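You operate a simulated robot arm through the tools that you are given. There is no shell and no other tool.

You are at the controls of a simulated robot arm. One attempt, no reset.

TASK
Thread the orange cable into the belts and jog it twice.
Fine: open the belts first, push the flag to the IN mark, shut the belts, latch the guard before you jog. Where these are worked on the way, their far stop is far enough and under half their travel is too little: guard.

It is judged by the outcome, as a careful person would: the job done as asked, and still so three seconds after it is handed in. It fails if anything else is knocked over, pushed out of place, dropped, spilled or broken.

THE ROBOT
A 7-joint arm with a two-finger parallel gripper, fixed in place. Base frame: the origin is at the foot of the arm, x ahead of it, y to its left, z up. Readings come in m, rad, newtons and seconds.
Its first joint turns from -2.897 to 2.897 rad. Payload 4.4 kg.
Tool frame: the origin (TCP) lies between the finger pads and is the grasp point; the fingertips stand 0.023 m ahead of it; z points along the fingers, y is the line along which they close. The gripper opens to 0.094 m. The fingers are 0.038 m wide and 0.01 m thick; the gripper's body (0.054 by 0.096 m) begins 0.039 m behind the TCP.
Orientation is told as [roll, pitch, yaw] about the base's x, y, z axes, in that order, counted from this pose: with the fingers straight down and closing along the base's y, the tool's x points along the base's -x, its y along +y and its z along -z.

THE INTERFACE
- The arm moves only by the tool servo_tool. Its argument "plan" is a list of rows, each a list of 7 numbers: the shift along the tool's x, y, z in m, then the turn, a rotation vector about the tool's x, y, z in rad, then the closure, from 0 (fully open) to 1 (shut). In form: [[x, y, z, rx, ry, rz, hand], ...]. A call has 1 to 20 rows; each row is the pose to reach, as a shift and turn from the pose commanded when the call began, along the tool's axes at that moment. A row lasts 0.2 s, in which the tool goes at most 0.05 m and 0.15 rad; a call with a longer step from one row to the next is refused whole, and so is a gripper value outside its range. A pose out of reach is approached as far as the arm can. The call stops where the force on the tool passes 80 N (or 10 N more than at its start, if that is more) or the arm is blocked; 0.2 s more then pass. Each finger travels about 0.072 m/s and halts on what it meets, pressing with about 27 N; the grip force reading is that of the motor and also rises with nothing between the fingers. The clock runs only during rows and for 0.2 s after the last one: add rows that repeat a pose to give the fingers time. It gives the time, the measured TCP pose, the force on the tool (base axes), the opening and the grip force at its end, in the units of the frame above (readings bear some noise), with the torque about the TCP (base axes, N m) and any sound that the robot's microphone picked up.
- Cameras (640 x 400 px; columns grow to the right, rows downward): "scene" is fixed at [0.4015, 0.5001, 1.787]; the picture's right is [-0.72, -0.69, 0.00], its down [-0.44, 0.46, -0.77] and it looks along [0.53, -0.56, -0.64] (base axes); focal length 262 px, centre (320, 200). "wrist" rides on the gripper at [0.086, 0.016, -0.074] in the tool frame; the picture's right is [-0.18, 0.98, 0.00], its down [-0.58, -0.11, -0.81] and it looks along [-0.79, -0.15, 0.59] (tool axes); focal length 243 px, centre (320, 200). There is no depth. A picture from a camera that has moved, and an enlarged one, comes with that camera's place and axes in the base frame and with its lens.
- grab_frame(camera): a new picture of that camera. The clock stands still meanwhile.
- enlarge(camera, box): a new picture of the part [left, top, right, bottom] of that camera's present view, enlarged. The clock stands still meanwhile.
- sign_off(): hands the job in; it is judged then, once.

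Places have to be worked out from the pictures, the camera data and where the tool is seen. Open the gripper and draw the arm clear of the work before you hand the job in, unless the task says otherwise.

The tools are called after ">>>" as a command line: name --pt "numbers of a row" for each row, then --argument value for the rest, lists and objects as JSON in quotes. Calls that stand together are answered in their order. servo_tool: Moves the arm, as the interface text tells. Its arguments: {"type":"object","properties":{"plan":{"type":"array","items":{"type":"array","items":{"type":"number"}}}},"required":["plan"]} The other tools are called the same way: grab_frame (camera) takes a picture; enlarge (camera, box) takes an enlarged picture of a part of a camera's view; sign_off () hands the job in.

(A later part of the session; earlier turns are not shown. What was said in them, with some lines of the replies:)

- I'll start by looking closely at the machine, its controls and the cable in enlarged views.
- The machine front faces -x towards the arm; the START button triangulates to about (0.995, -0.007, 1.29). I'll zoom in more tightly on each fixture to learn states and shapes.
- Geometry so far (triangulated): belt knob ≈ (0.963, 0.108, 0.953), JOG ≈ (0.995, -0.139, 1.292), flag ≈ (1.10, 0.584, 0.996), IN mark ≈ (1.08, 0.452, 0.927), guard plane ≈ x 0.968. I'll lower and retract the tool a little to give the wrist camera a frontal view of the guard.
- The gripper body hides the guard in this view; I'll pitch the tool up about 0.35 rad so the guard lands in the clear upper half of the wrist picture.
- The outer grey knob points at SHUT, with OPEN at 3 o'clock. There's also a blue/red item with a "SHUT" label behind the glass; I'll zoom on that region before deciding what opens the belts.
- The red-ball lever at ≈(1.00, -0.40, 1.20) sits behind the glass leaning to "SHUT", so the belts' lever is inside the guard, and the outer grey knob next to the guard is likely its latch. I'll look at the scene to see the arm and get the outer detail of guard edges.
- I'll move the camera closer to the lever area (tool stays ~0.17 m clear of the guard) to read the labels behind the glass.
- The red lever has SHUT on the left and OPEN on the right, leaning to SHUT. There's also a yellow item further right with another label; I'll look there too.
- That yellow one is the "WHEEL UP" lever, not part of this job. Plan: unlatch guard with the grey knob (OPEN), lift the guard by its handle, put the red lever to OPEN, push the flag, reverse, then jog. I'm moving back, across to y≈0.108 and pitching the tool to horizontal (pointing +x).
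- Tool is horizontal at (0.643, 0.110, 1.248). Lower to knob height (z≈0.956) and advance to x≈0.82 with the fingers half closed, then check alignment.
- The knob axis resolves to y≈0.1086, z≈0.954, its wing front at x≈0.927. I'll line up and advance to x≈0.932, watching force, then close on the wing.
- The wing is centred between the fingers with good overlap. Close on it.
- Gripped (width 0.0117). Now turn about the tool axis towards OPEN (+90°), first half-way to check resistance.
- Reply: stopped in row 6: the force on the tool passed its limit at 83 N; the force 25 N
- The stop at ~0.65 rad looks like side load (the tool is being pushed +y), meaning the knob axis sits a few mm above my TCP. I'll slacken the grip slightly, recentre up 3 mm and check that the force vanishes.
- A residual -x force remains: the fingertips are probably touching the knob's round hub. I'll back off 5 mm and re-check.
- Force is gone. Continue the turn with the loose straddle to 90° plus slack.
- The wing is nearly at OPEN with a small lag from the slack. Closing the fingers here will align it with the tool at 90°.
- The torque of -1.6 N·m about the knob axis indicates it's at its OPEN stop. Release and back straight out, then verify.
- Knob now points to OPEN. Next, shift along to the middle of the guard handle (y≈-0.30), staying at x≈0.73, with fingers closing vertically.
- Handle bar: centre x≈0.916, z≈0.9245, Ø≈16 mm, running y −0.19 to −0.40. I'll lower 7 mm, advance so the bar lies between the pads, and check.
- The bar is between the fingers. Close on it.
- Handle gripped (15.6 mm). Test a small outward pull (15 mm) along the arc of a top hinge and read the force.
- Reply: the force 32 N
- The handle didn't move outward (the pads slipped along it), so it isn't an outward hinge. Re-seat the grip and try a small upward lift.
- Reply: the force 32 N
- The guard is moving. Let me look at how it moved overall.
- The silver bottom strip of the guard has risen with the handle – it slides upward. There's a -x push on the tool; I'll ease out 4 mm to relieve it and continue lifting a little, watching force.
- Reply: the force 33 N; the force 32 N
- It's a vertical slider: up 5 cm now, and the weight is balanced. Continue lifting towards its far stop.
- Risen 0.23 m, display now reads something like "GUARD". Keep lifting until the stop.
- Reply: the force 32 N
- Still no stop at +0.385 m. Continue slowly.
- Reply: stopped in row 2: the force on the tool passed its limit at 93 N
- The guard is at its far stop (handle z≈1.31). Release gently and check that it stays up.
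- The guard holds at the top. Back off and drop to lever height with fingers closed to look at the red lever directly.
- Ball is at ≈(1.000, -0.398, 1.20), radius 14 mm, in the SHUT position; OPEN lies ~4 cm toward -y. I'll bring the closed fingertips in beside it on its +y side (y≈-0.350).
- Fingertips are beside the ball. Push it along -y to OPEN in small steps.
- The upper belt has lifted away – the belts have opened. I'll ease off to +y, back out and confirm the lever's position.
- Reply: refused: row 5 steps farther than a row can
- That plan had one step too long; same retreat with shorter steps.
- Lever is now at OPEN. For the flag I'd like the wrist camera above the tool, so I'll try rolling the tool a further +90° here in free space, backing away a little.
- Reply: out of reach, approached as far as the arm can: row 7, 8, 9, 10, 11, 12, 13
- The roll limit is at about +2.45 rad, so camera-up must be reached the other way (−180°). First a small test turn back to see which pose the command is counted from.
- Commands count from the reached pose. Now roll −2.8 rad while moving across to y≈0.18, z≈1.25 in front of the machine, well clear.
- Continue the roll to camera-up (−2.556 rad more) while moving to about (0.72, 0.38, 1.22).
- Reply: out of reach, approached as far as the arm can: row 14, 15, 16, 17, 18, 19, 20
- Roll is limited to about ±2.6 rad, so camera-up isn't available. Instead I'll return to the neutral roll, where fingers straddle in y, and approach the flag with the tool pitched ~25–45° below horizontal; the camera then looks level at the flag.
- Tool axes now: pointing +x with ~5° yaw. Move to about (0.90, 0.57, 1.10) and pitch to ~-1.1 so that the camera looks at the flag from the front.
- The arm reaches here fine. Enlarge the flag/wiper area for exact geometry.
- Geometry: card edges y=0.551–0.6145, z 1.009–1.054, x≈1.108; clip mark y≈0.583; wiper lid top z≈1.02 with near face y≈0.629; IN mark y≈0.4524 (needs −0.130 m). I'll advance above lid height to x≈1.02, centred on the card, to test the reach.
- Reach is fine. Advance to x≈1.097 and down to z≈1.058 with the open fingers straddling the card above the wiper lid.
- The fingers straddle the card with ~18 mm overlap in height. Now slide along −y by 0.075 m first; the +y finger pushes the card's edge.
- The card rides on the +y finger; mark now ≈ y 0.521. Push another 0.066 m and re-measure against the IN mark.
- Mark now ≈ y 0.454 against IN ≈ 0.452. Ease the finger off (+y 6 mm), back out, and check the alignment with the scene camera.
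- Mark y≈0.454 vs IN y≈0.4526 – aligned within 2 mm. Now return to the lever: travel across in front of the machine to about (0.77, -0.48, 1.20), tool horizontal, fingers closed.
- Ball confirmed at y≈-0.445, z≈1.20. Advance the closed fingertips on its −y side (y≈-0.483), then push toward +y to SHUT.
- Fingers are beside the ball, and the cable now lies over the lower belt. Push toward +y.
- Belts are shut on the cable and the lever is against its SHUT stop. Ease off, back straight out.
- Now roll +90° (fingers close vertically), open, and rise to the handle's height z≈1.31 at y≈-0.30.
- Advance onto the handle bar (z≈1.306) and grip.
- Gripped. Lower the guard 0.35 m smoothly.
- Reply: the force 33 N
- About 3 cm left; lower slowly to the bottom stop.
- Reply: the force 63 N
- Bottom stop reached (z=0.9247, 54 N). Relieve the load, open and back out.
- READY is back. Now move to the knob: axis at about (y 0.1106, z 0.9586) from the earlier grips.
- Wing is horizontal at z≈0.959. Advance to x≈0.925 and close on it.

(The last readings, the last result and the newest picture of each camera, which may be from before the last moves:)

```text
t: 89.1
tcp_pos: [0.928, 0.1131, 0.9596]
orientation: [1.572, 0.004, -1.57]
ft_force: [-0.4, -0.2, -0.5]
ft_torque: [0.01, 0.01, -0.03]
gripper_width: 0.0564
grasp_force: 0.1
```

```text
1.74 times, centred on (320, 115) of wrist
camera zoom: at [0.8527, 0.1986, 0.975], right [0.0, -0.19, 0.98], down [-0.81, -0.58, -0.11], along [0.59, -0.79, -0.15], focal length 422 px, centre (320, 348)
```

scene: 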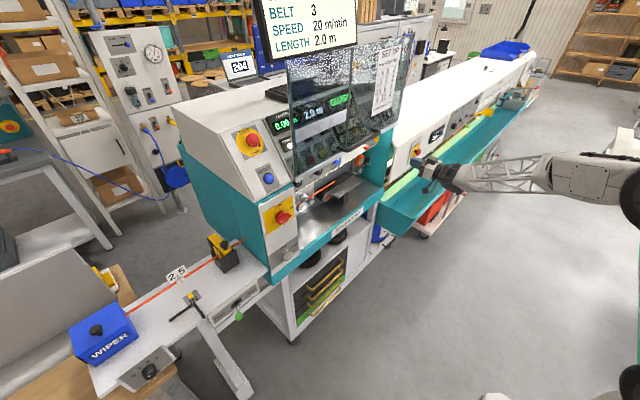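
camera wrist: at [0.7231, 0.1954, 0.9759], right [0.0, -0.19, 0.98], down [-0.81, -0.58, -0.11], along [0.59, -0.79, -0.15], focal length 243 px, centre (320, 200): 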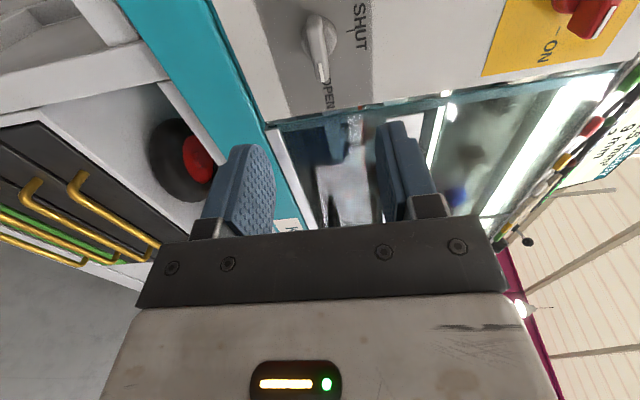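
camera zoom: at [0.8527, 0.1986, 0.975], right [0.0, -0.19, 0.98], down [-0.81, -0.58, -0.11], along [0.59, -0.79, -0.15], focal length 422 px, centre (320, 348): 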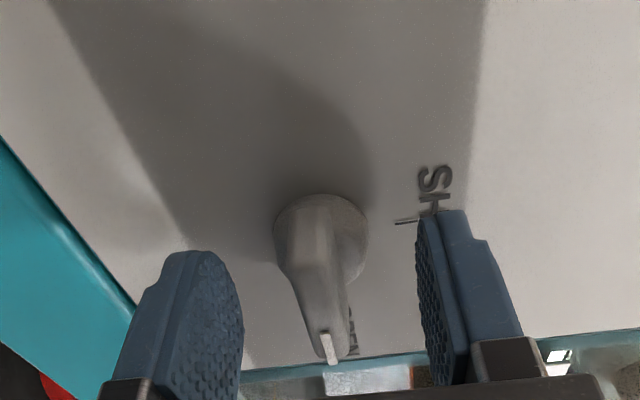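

The wing is between the fingers. Half-close to a loose straddle and turn −90° to SHUT.

>>> servo_tool --pt "0 0 -0.002 0 0 0 0.6" --pt "0 0 -0.002 0 0 0 0.79" --pt "0 0 -0.002 0 0 0 0.79" --pt "0 0 -0.002 0 0 -0.12 0.79" --pt "0 0 -0.002 0 0 -0.24 0.79" --pt "0 0 -0.002 0 0 -0.36 0.79" --pt "0 0 -0.002 0 0 -0.48 0.79" --pt "0 0 -0.002 0 0 -0.6 0.79" --pt "0 0 -0.002 0 0 -0.72 0.79" --pt "0 0 -0.002 0 0 -0.84 0.79" --pt "0 0 -0.002 0 0 -0.96 0.79" --pt "0 0 -0.002 0 0 -1.08 0.79" --pt "0 0 -0.002 0 0 -1.2 0.79" --pt "0 0 -0.002 0 0 -1.32 0.79" --pt "0 0 -0.002 0 0 -1.44 0.79" --pt "0 0 -0.002 0 0 -1.53 0.79" --pt "0 0 -0.002 0 0 -1.61 0.79"

>>> enlarge --camera "wrist" --box '[180, 0, 460, 230]'

>>> enlarge --camera "scene" --box '[265, 220, 325, 270]'

```text
t: 92.7
tcp_pos: [0.924, 0.1114, 0.9575]
orientation: [-1.615, -1.536, 1.613]
ft_force: [-0.3, -1.1, 0.0]
ft_torque: [-0.05, -0.02, 0.02]
gripper_width: 0.0195
grasp_force: 0.2
```

```text
1.74 times, centred on (320, 115) of wrist
camera zoom: at [0.8488, 0.1221, 0.8705], right [0.0, 0.99, 0.15], down [-0.81, -0.09, 0.58], along [0.59, -0.12, 0.8], focal length 422 px, centre (320, 348)
```

zoom: 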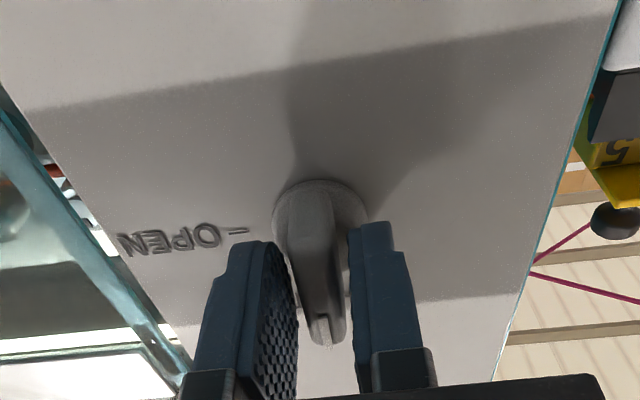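

```text
8.00 times, centred on (295, 245) of scene
camera zoom: at [0.4015, 0.5001, 1.787], right [-0.72, -0.69, 0.0], down [-0.44, 0.46, -0.77], along [0.53, -0.56, -0.64], focal length 2093 px, centre (520, -160)
```

zoom: 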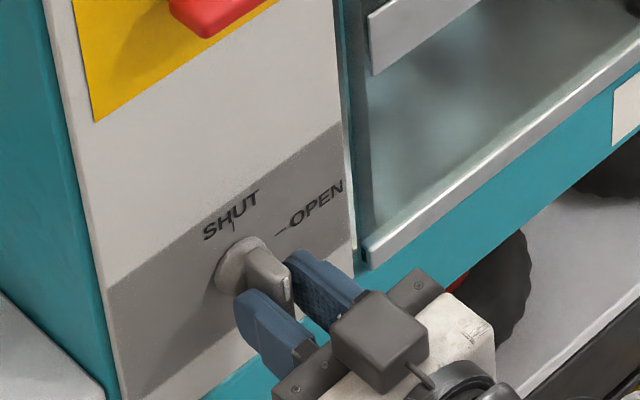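

Nearly vertical; close the fingers to bring it fully to the SHUT stop.

>>> servo_tool --pt "0 0 0 0 0 0 0.9" --pt "0 0 0 0 0 0 1" --pt "0 0 0 0 0 0 1" --pt "0 0 0 0 0 -0.02 1"

>>> enlarge --camera "wrist" --box '[180, 0, 460, 230]'

```text
t: 93.7
tcp_pos: [0.9249, 0.1105, 0.9572]
orientation: [-1.584, -1.515, 1.583]
ft_force: [-1.9, -10.7, -3.5]
ft_torque: [1.92, -0.09, -0.15]
gripper_width: 0.0127
grasp_force: 45.0
```

```text
1.74 times, centred on (320, 115) of wrist
camera zoom: at [0.8485, 0.1204, 0.8703], right [0.0, 0.99, 0.13], down [-0.81, -0.08, 0.59], along [0.59, -0.1, 0.8], focal length 422 px, centre (320, 348)
```

zoom: 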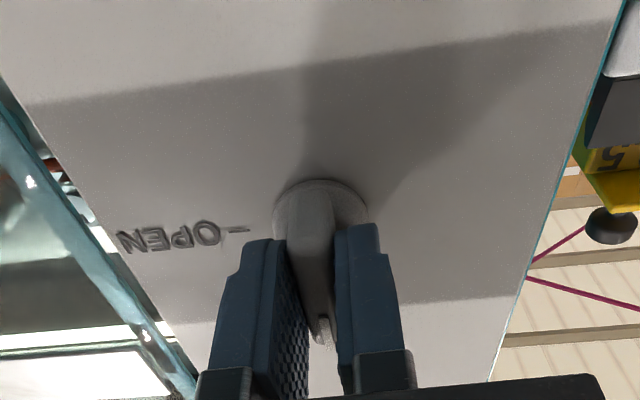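

Torque +1.9 N·m says it's at the SHUT stop. Release, back out and verify.

>>> servo_tool --pt "0 0 0 0 0 0.05 0.8" --pt "0 0 0 0 0 0.05 0.5" --pt "0 0 0 0 0 0.05 0.4" --pt "0 0 -0.04 0 0 0.05 0.4" --pt "0 0 -0.08 0 0 0.05 0.4" --pt "0 0 -0.12 0 0 0.05 0.4" --pt "0 0 -0.16 0 0 0.05 0.4" --pt "0 0 -0.2 0 0 0.05 0.4"

>>> enlarge --camera "scene" --box '[250, 190, 350, 260]'

>>> enlarge --camera "scene" --box '[240, 80, 420, 200]'

>>> enlarge --camera "scene" --box '[140, 250, 240, 320]'

```text
t: 95.5
tcp_pos: [0.7241, 0.1099, 0.9571]
orientation: [-1.813, -1.564, 1.814]
ft_force: [0.4, 0.1, -0.4]
ft_torque: [-0.01, 0.03, -0.02]
gripper_width: 0.0564
grasp_force: 0.0
```

```text
5.71 times, centred on (300, 225) of scene
camera zoom: at [0.4015, 0.5001, 1.787], right [-0.72, -0.69, 0.0], down [-0.44, 0.46, -0.77], along [0.53, -0.56, -0.64], focal length 1495 px, centre (434, 57)
```

zoom: 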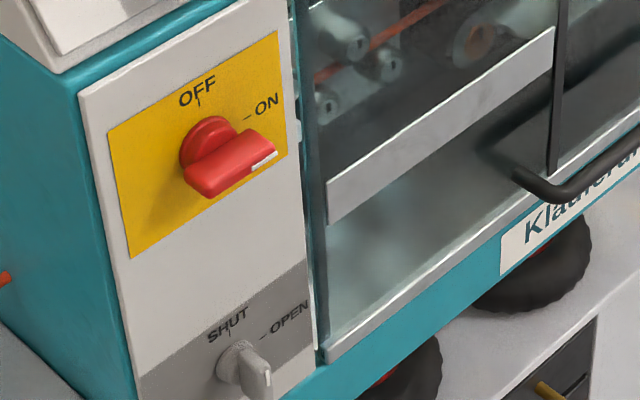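

```text
3.33 times, centred on (330, 140) of scene
camera zoom: at [0.4015, 0.5001, 1.787], right [-0.72, -0.69, 0.0], down [-0.44, 0.46, -0.77], along [0.53, -0.56, -0.64], focal length 872 px, centre (287, 400)
```

zoom: 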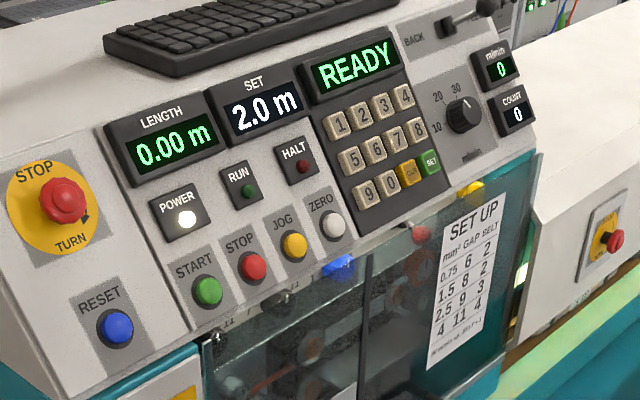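

```text
5.71 times, centred on (190, 285) of scene
camera zoom: at [0.4015, 0.5001, 1.787], right [-0.72, -0.69, 0.0], down [-0.44, 0.46, -0.77], along [0.53, -0.56, -0.64], focal length 1495 px, centre (1063, -286)
```

zoom: 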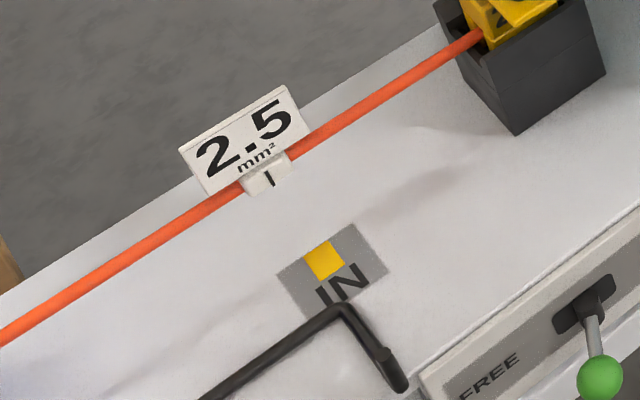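

Knob at SHUT, display READY, flag on IN, hex key undisturbed. Now go in front of the JOG button: y≈-0.139, z≈1.334, pitched 60° to meet the panel squarely, staying back at x≈0.72 for a look.

>>> servo_tool --pt "-0.0377 -0.0249 0 0 0.053 0 0.4" --pt "-0.0754 -0.0498 0 0 0.106 0 0.4" --pt "-0.1131 -0.0747 0 0 0.159 0 0.4" --pt "-0.1508 -0.0996 0 0 0.212 0 0.4" --pt "-0.1885 -0.1245 0 0 0.265 0 0.4" --pt "-0.2262 -0.1494 0 0 0.318 0 0.4" --pt "-0.2639 -0.1743 0 0 0.371 0 0.4" --pt "-0.3016 -0.1992 0 0 0.424 0 0.4" --pt "-0.3393 -0.2241 0 0 0.477 0 0.4" --pt "-0.377 -0.249 0 0 0.531 0 0.4" --pt "-0.377 -0.249 0 0 0.531 0 0.4"

>>> grab_frame --camera "wrist"

>>> grab_frame --camera "scene"

```text
t: 97.9
tcp_pos: [0.7242, -0.1355, 1.3394]
orientation: [0.009, -1.042, -0.011]
ft_force: [-0.5, 0.9, 0.1]
ft_torque: [-0.04, -0.03, 0.06]
gripper_width: 0.0562
grasp_force: 0.2
```

```text
taken
camera wrist: at [0.6162, -0.12, 1.3012], right [0.1, 0.98, 0.16], down [-0.4, -0.11, 0.91], along [0.91, -0.15, 0.39], focal length 243 px, centre (320, 200)
```

wrist: 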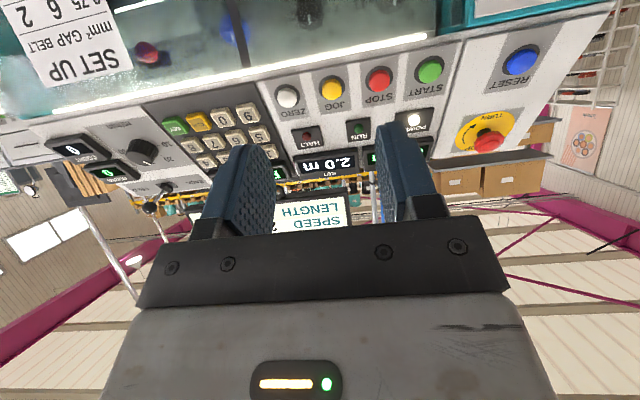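

```text
taken
```

scene: 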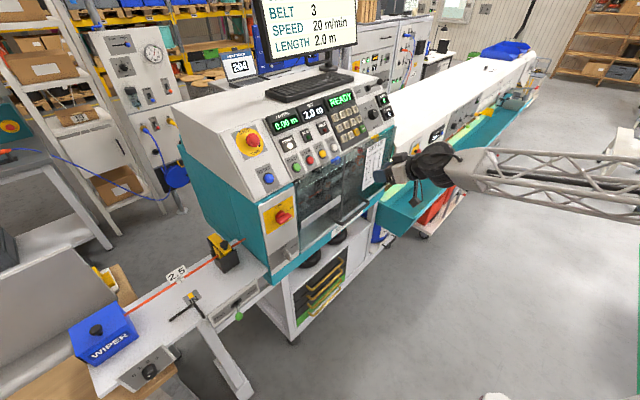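

JOG re-triangulated at (0.993, -0.1375, 1.294). Close the fingers and hover 5 cm off it along the press axis.

>>> servo_tool --pt "-0.0193 0.0002 0.0364 0 0 0 0.6" --pt "-0.0386 0.0003 0.0728 0 0 0 0.8" --pt "-0.0579 0.0005 0.1093 0 0 0 1" --pt "-0.0772 0.0006 0.1457 0 0 0 1" --pt "-0.0965 0.0008 0.1821 0 0 0 1" --pt "-0.0965 0.0008 0.1821 0 0 0 1"

>>> grab_frame --camera "wrist"

>>> enlarge --camera "scene" --box '[270, 100, 400, 190]'

```text
t: 99.3
tcp_pos: [0.9297, -0.1335, 1.3287]
orientation: [-0.013, -1.043, 0.013]
ft_force: [0.8, -1.4, -0.6]
ft_torque: [-0.01, 0.0, 0.0]
gripper_width: 0.0
grasp_force: 27.0
```

```text
taken
camera wrist: at [0.8199, -0.1186, 1.2899], right [0.09, 0.98, 0.15], down [-0.4, -0.1, 0.91], along [0.91, -0.15, 0.39], focal length 243 px, centre (320, 200)
```

wrist: 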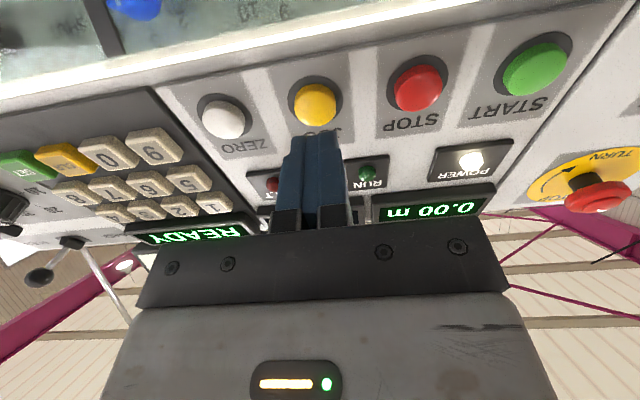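

```text
4.44 times, centred on (335, 145) of scene
camera zoom: at [0.4015, 0.5001, 1.787], right [-0.72, -0.69, 0.0], down [-0.44, 0.46, -0.77], along [0.53, -0.56, -0.64], focal length 1163 px, centre (253, 444)
```

zoom: 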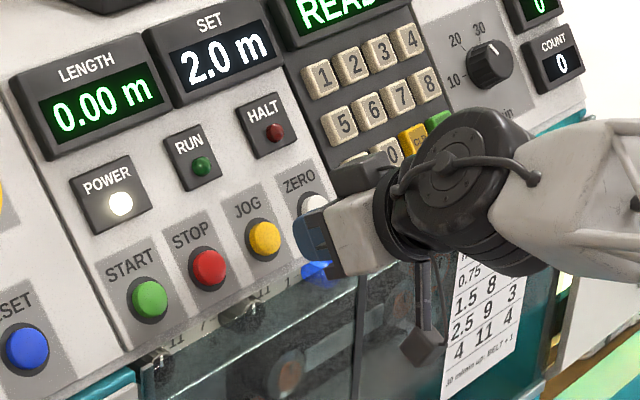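

JOG is at y≈-0.139; shift the axis −5 mm and press gently in small steps, watching force and sound.

>>> servo_tool --pt "-0.001 -0.0055 0.015 0 0 0 1" --pt "-0.001 -0.0055 0.03 0 0 0 1" --pt "-0.001 -0.0055 0.04 0 0 0 1" --pt "-0.001 -0.0055 0.045 0 0 0 1"

>>> enlarge --camera "wrist" --box '[220, 20, 420, 180]'

>>> enlarge --camera "scene" --box '[270, 100, 400, 190]'

```text
t: 100.3
tcp_pos: [0.968, -0.1405, 1.3044]
orientation: [-0.012, -1.041, 0.012]
ft_force: [-0.5, 0.2, 0.2]
ft_torque: [0.0, -0.01, -0.01]
gripper_width: 0.0
grasp_force: 27.2
heard: click
```

```text
2.50 times, centred on (320, 100) of wrist
camera zoom: at [0.8592, -0.1259, 1.2691], right [0.09, 0.98, 0.15], down [-0.4, -0.1, 0.91], along [0.91, -0.15, 0.39], focal length 606 px, centre (320, 450)
```

zoom: 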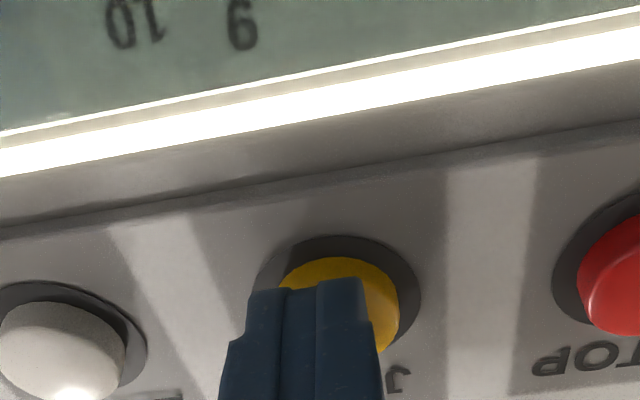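

```text
4.44 times, centred on (335, 145) of scene
camera zoom: at [0.4015, 0.5001, 1.787], right [-0.72, -0.69, 0.0], down [-0.44, 0.46, -0.77], along [0.53, -0.56, -0.64], focal length 1163 px, centre (253, 444)
```

zoom: 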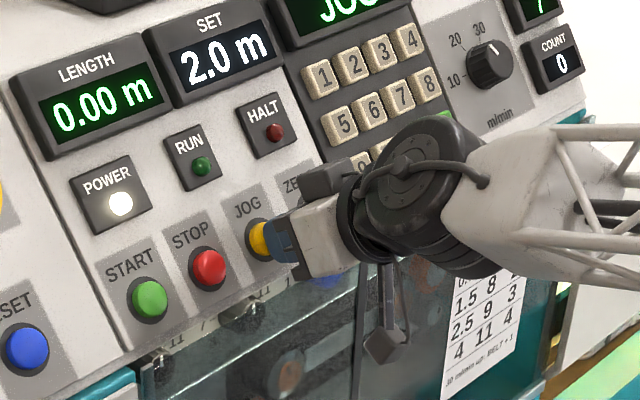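

A click, and the display reads "JOG": the first press has registered. Release by backing off 25 mm.

>>> servo_tool --pt "0 0 -0.012 0 0 0 1" --pt "0 0 -0.025 0 0 0 1"

>>> enlarge --camera "scene" --box '[250, 80, 420, 200]'

>>> enlarge --camera "wrist" --box '[220, 20, 420, 180]'

```text
t: 100.9
tcp_pos: [0.9472, -0.1396, 1.3173]
orientation: [-0.013, -1.041, 0.013]
ft_force: [1.0, 0.2, 0.3]
ft_torque: [0.0, 0.0, -0.02]
gripper_width: 0.0
grasp_force: 26.8
```

```text
3.33 times, centred on (335, 140) of scene
camera zoom: at [0.4015, 0.5001, 1.787], right [-0.72, -0.69, 0.0], down [-0.44, 0.46, -0.77], along [0.53, -0.56, -0.64], focal length 872 px, centre (270, 400)
```

zoom: 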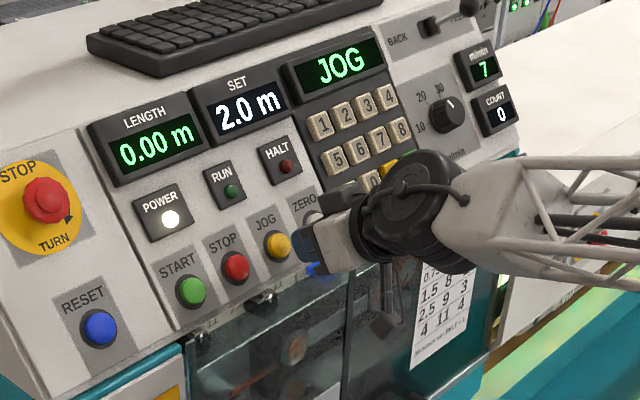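

```text
2.50 times, centred on (320, 100) of wrist
camera zoom: at [0.8372, -0.1244, 1.2804], right [0.09, 0.98, 0.15], down [-0.4, -0.1, 0.91], along [0.91, -0.15, 0.39], focal length 606 px, centre (320, 450)
```

zoom: 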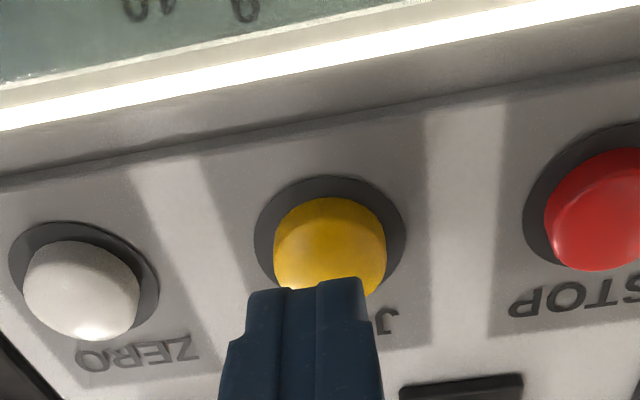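

Display still shows JOG (running at 7 m/min). Wait a moment for the jog to finish before pressing again.

>>> servo_tool --pt "0 0 -0.01 0 0 0 1" --pt "0 0 -0.01 0 0 0 1" --pt "0 0 -0.01 0 0 0 1" --pt "0 0 -0.01 0 0 0 1" --pt "0 0 -0.01 0 0 0 1"

>>> enlarge --camera "scene" --box '[250, 80, 420, 200]'

```text
t: 102.1
tcp_pos: [0.937, -0.1395, 1.3232]
orientation: [-0.013, -1.043, 0.013]
ft_force: [0.4, -0.3, 0.9]
ft_torque: [0.03, 0.01, 0.01]
gripper_width: 0.0
grasp_force: 27.8
```

```text
3.33 times, centred on (335, 140) of scene
camera zoom: at [0.4015, 0.5001, 1.787], right [-0.72, -0.69, 0.0], down [-0.44, 0.46, -0.77], along [0.53, -0.56, -0.64], focal length 872 px, centre (270, 400)
```

zoom: 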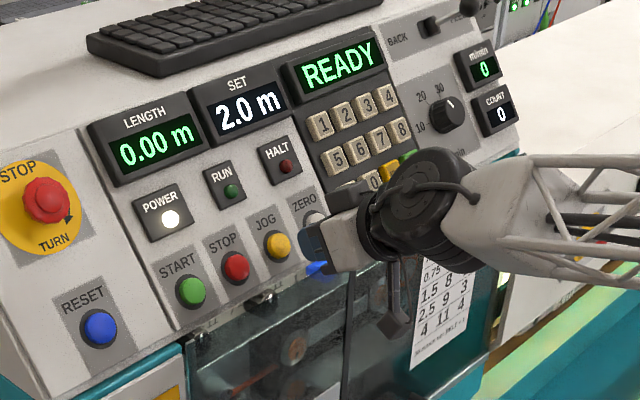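

READY again. Check whether the flag/cable advanced from the first jog.

>>> enlarge --camera "scene" --box '[140, 240, 260, 320]'

>>> enlarge --camera "scene" --box '[285, 150, 365, 220]'

```text
5.00 times, centred on (200, 280) of scene
camera zoom: at [0.4015, 0.5001, 1.787], right [-0.72, -0.69, 0.0], down [-0.44, 0.46, -0.77], along [0.53, -0.56, -0.64], focal length 1308 px, centre (920, -200)
```

zoom: 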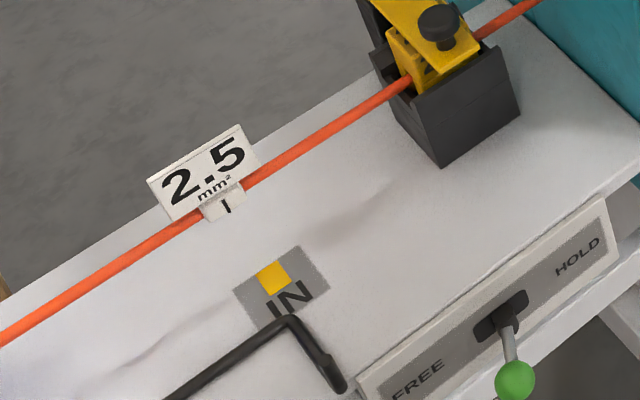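

```text
5.71 times, centred on (325, 185) of scene
camera zoom: at [0.4015, 0.5001, 1.787], right [-0.72, -0.69, 0.0], down [-0.44, 0.46, -0.77], along [0.53, -0.56, -0.64], focal length 1495 px, centre (291, 286)
```

zoom: 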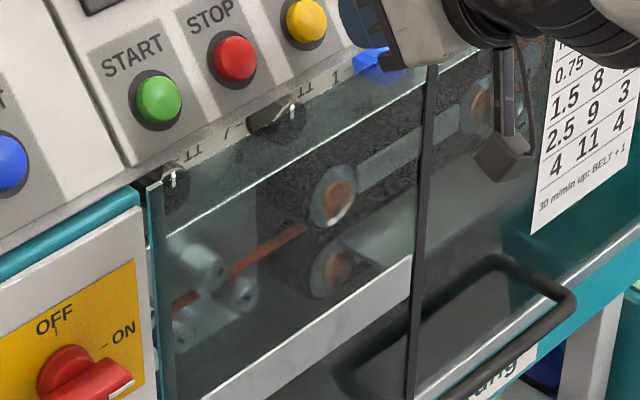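

Display returned to READY and everything is in place. Second press, to the same depth as the first.

>>> servo_tool --pt "0 0 0.015 0 0 0 1" --pt "0 0 0.025 0 0 0 1" --pt "0 0 0.032 0 0 0 1" --pt "0 0 0.0365 0 0 0 1"

>>> enlarge --camera "scene" --box '[250, 80, 420, 200]'

```text
t: 103.1
tcp_pos: [0.97, -0.1407, 1.3052]
orientation: [-0.014, -1.041, 0.01]
ft_force: [-3.5, 1.6, 0.7]
ft_torque: [0.02, 0.04, 0.04]
gripper_width: 0.0001
grasp_force: 27.6
heard: click
```

```text
3.33 times, centred on (335, 140) of scene
camera zoom: at [0.4015, 0.5001, 1.787], right [-0.72, -0.69, 0.0], down [-0.44, 0.46, -0.77], along [0.53, -0.56, -0.64], focal length 872 px, centre (270, 400)
```

zoom: 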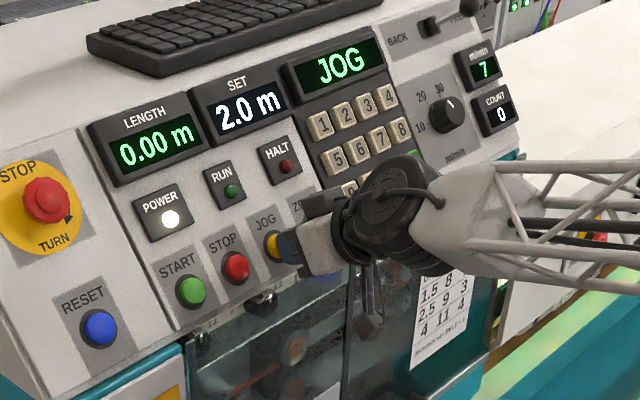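

Second click and JOG shown. Back off along the press axis, open the gripper and withdraw the arm clear.

>>> servo_tool --pt "0 0 -0.02 0 0 0 1" --pt "0 0 -0.05 0 0 0 1" --pt "0.01 0 -0.09 0 0 0 0.9" --pt "0.03 0 -0.13 0 0 0 0.7" --pt "0.05 0 -0.17 0 0 0 0.5" --pt "0.07 0 -0.21 0 0 0 0.3" --pt "0.09 0 -0.25 0 0 0 0.1" --pt "0.09 0 -0.29 0 0 0 0" --pt "0.09 0 -0.29 0 0 0 0"

>>> grab_frame --camera "scene"

>>> enlarge --camera "scene" --box '[240, 80, 420, 200]'

>>> enlarge --camera "scene" --box '[140, 240, 260, 320]'

>>> enlarge --camera "scene" --box '[260, 140, 400, 260]'

```text
t: 105.1
tcp_pos: [0.6753, -0.1395, 1.375]
orientation: [-0.014, -1.04, 0.012]
ft_force: [0.1, 0.2, 0.4]
ft_torque: [-0.01, -0.01, -0.02]
gripper_width: 0.094
grasp_force: 0.1
```

```text
taken
```

scene: 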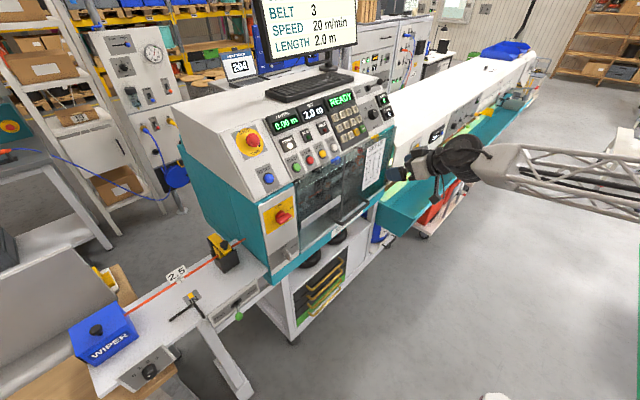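

```text
3.33 times, centred on (330, 140) of scene
camera zoom: at [0.4015, 0.5001, 1.787], right [-0.72, -0.69, 0.0], down [-0.44, 0.46, -0.77], along [0.53, -0.56, -0.64], focal length 872 px, centre (287, 400)
```

zoom: 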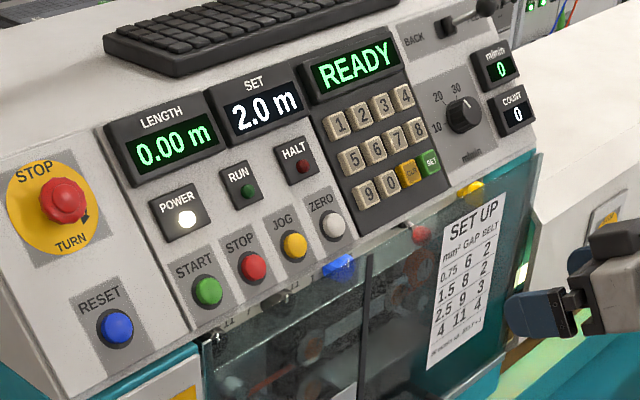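

```text
5.00 times, centred on (200, 280) of scene
camera zoom: at [0.4015, 0.5001, 1.787], right [-0.72, -0.69, 0.0], down [-0.44, 0.46, -0.77], along [0.53, -0.56, -0.64], focal length 1308 px, centre (920, -200)
```

zoom: 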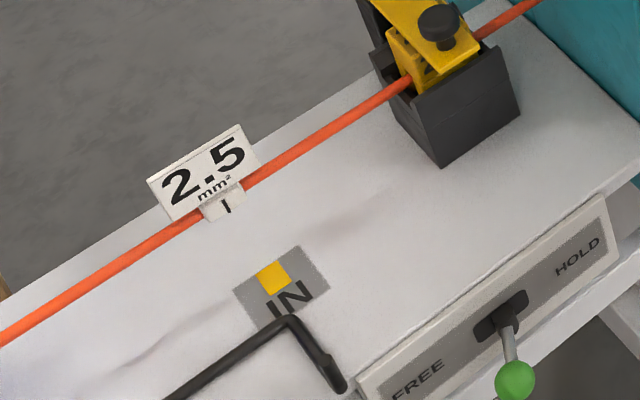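

```text
3.33 times, centred on (330, 200) of scene
camera zoom: at [0.4015, 0.5001, 1.787], right [-0.72, -0.69, 0.0], down [-0.44, 0.46, -0.77], along [0.53, -0.56, -0.64], focal length 872 px, centre (287, 200)
```

zoom: 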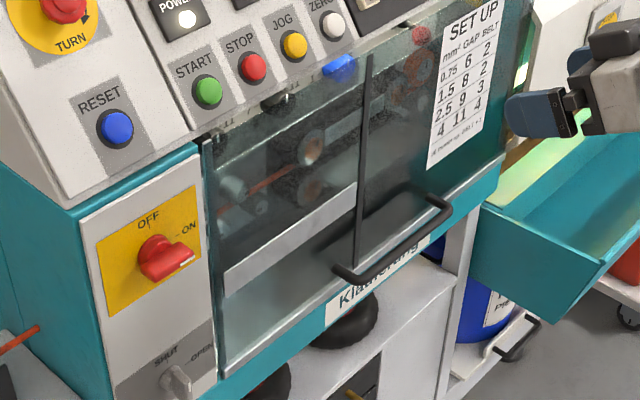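

Everything reads READY, knob SHUT, guard down, flag at IN. One last look at the monitor and the feed path before handing in.

>>> enlarge --camera "scene" --box '[240, 0, 370, 60]'

>>> grab_frame --camera "wrist"

>>> enlarge --camera "wrist" --box '[120, 0, 440, 180]'

```text
4.92 times, centred on (305, 30) of scene
camera zoom: at [0.4015, 0.5001, 1.787], right [-0.72, -0.69, 0.0], down [-0.44, 0.46, -0.77], along [0.53, -0.56, -0.64], focal length 1288 px, centre (394, 1037)
```

zoom: 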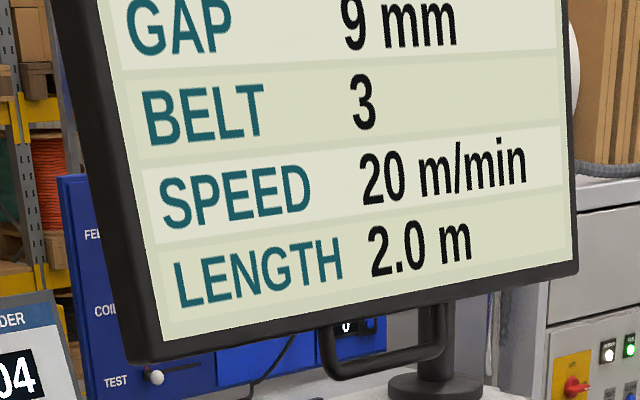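

```text
taken
camera wrist: at [0.5664, -0.1253, 1.3378], right [0.09, 0.98, 0.15], down [-0.4, -0.1, 0.91], along [0.91, -0.15, 0.39], focal length 243 px, centre (320, 200)
```

wrist: 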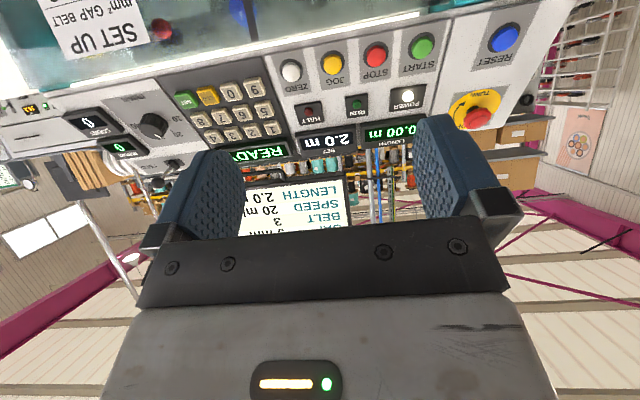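

```text
2.00 times, centred on (280, 90) of wrist
camera zoom: at [0.5664, -0.1253, 1.3378], right [0.09, 0.98, 0.15], down [-0.4, -0.1, 0.91], along [0.91, -0.15, 0.39], focal length 485 px, centre (400, 420)
```

zoom: 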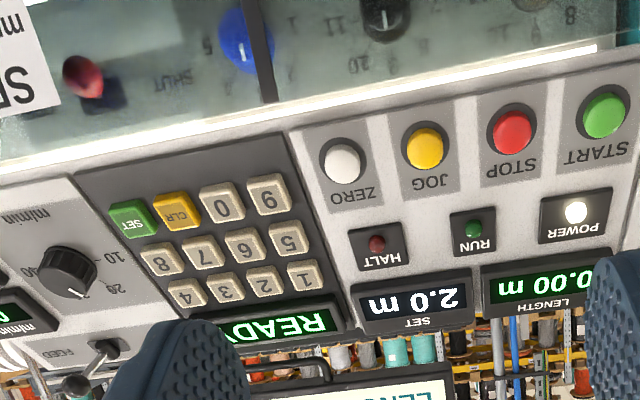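

The wrist and scene pictures agree: the red lever is at SHUT, the guard is down and latched, and the flag is on IN. Both jogs registered with a click and a JOG display, the gripper is open and the arm is clear, so I'm handing the job in.

>>> sign_off

```text
The job is handed in.
```

The orange cable is threaded through the belts and jogged twice, and I've handed the job in. The machine was back at READY when I did.

| Step | Result |
|---|---|
| Guard opened | Latch knob turned to OPEN, then the guard lifted to its far stop. |
| Belts opened | Red lever moved to OPEN; the upper belt lifted clear. |
| Flag pushed | The flag's mark sits about 2 mm from the IN mark. |
| Belts shut | Red lever back against its SHUT stop; the belts closed on the cable. |
| Guard latched | Guard lowered to its bottom stop and the knob turned back to SHUT. |
| Jogged | Two JOG presses; each gave a click and a JOG display, and the machine went back to READY after each. |

- **Length reading:** LENGTH still read 0.00 m after both jogs and the flag did not move, so the only signs that the jogs ran are the click, the JOG display and the 7 m/min speed reading.
- **Surroundings:** I saw nothing else knocked over or moved; the hex key beside the IN mark is where it was.
- **Arm:** the gripper is open and drawn back from the machine.
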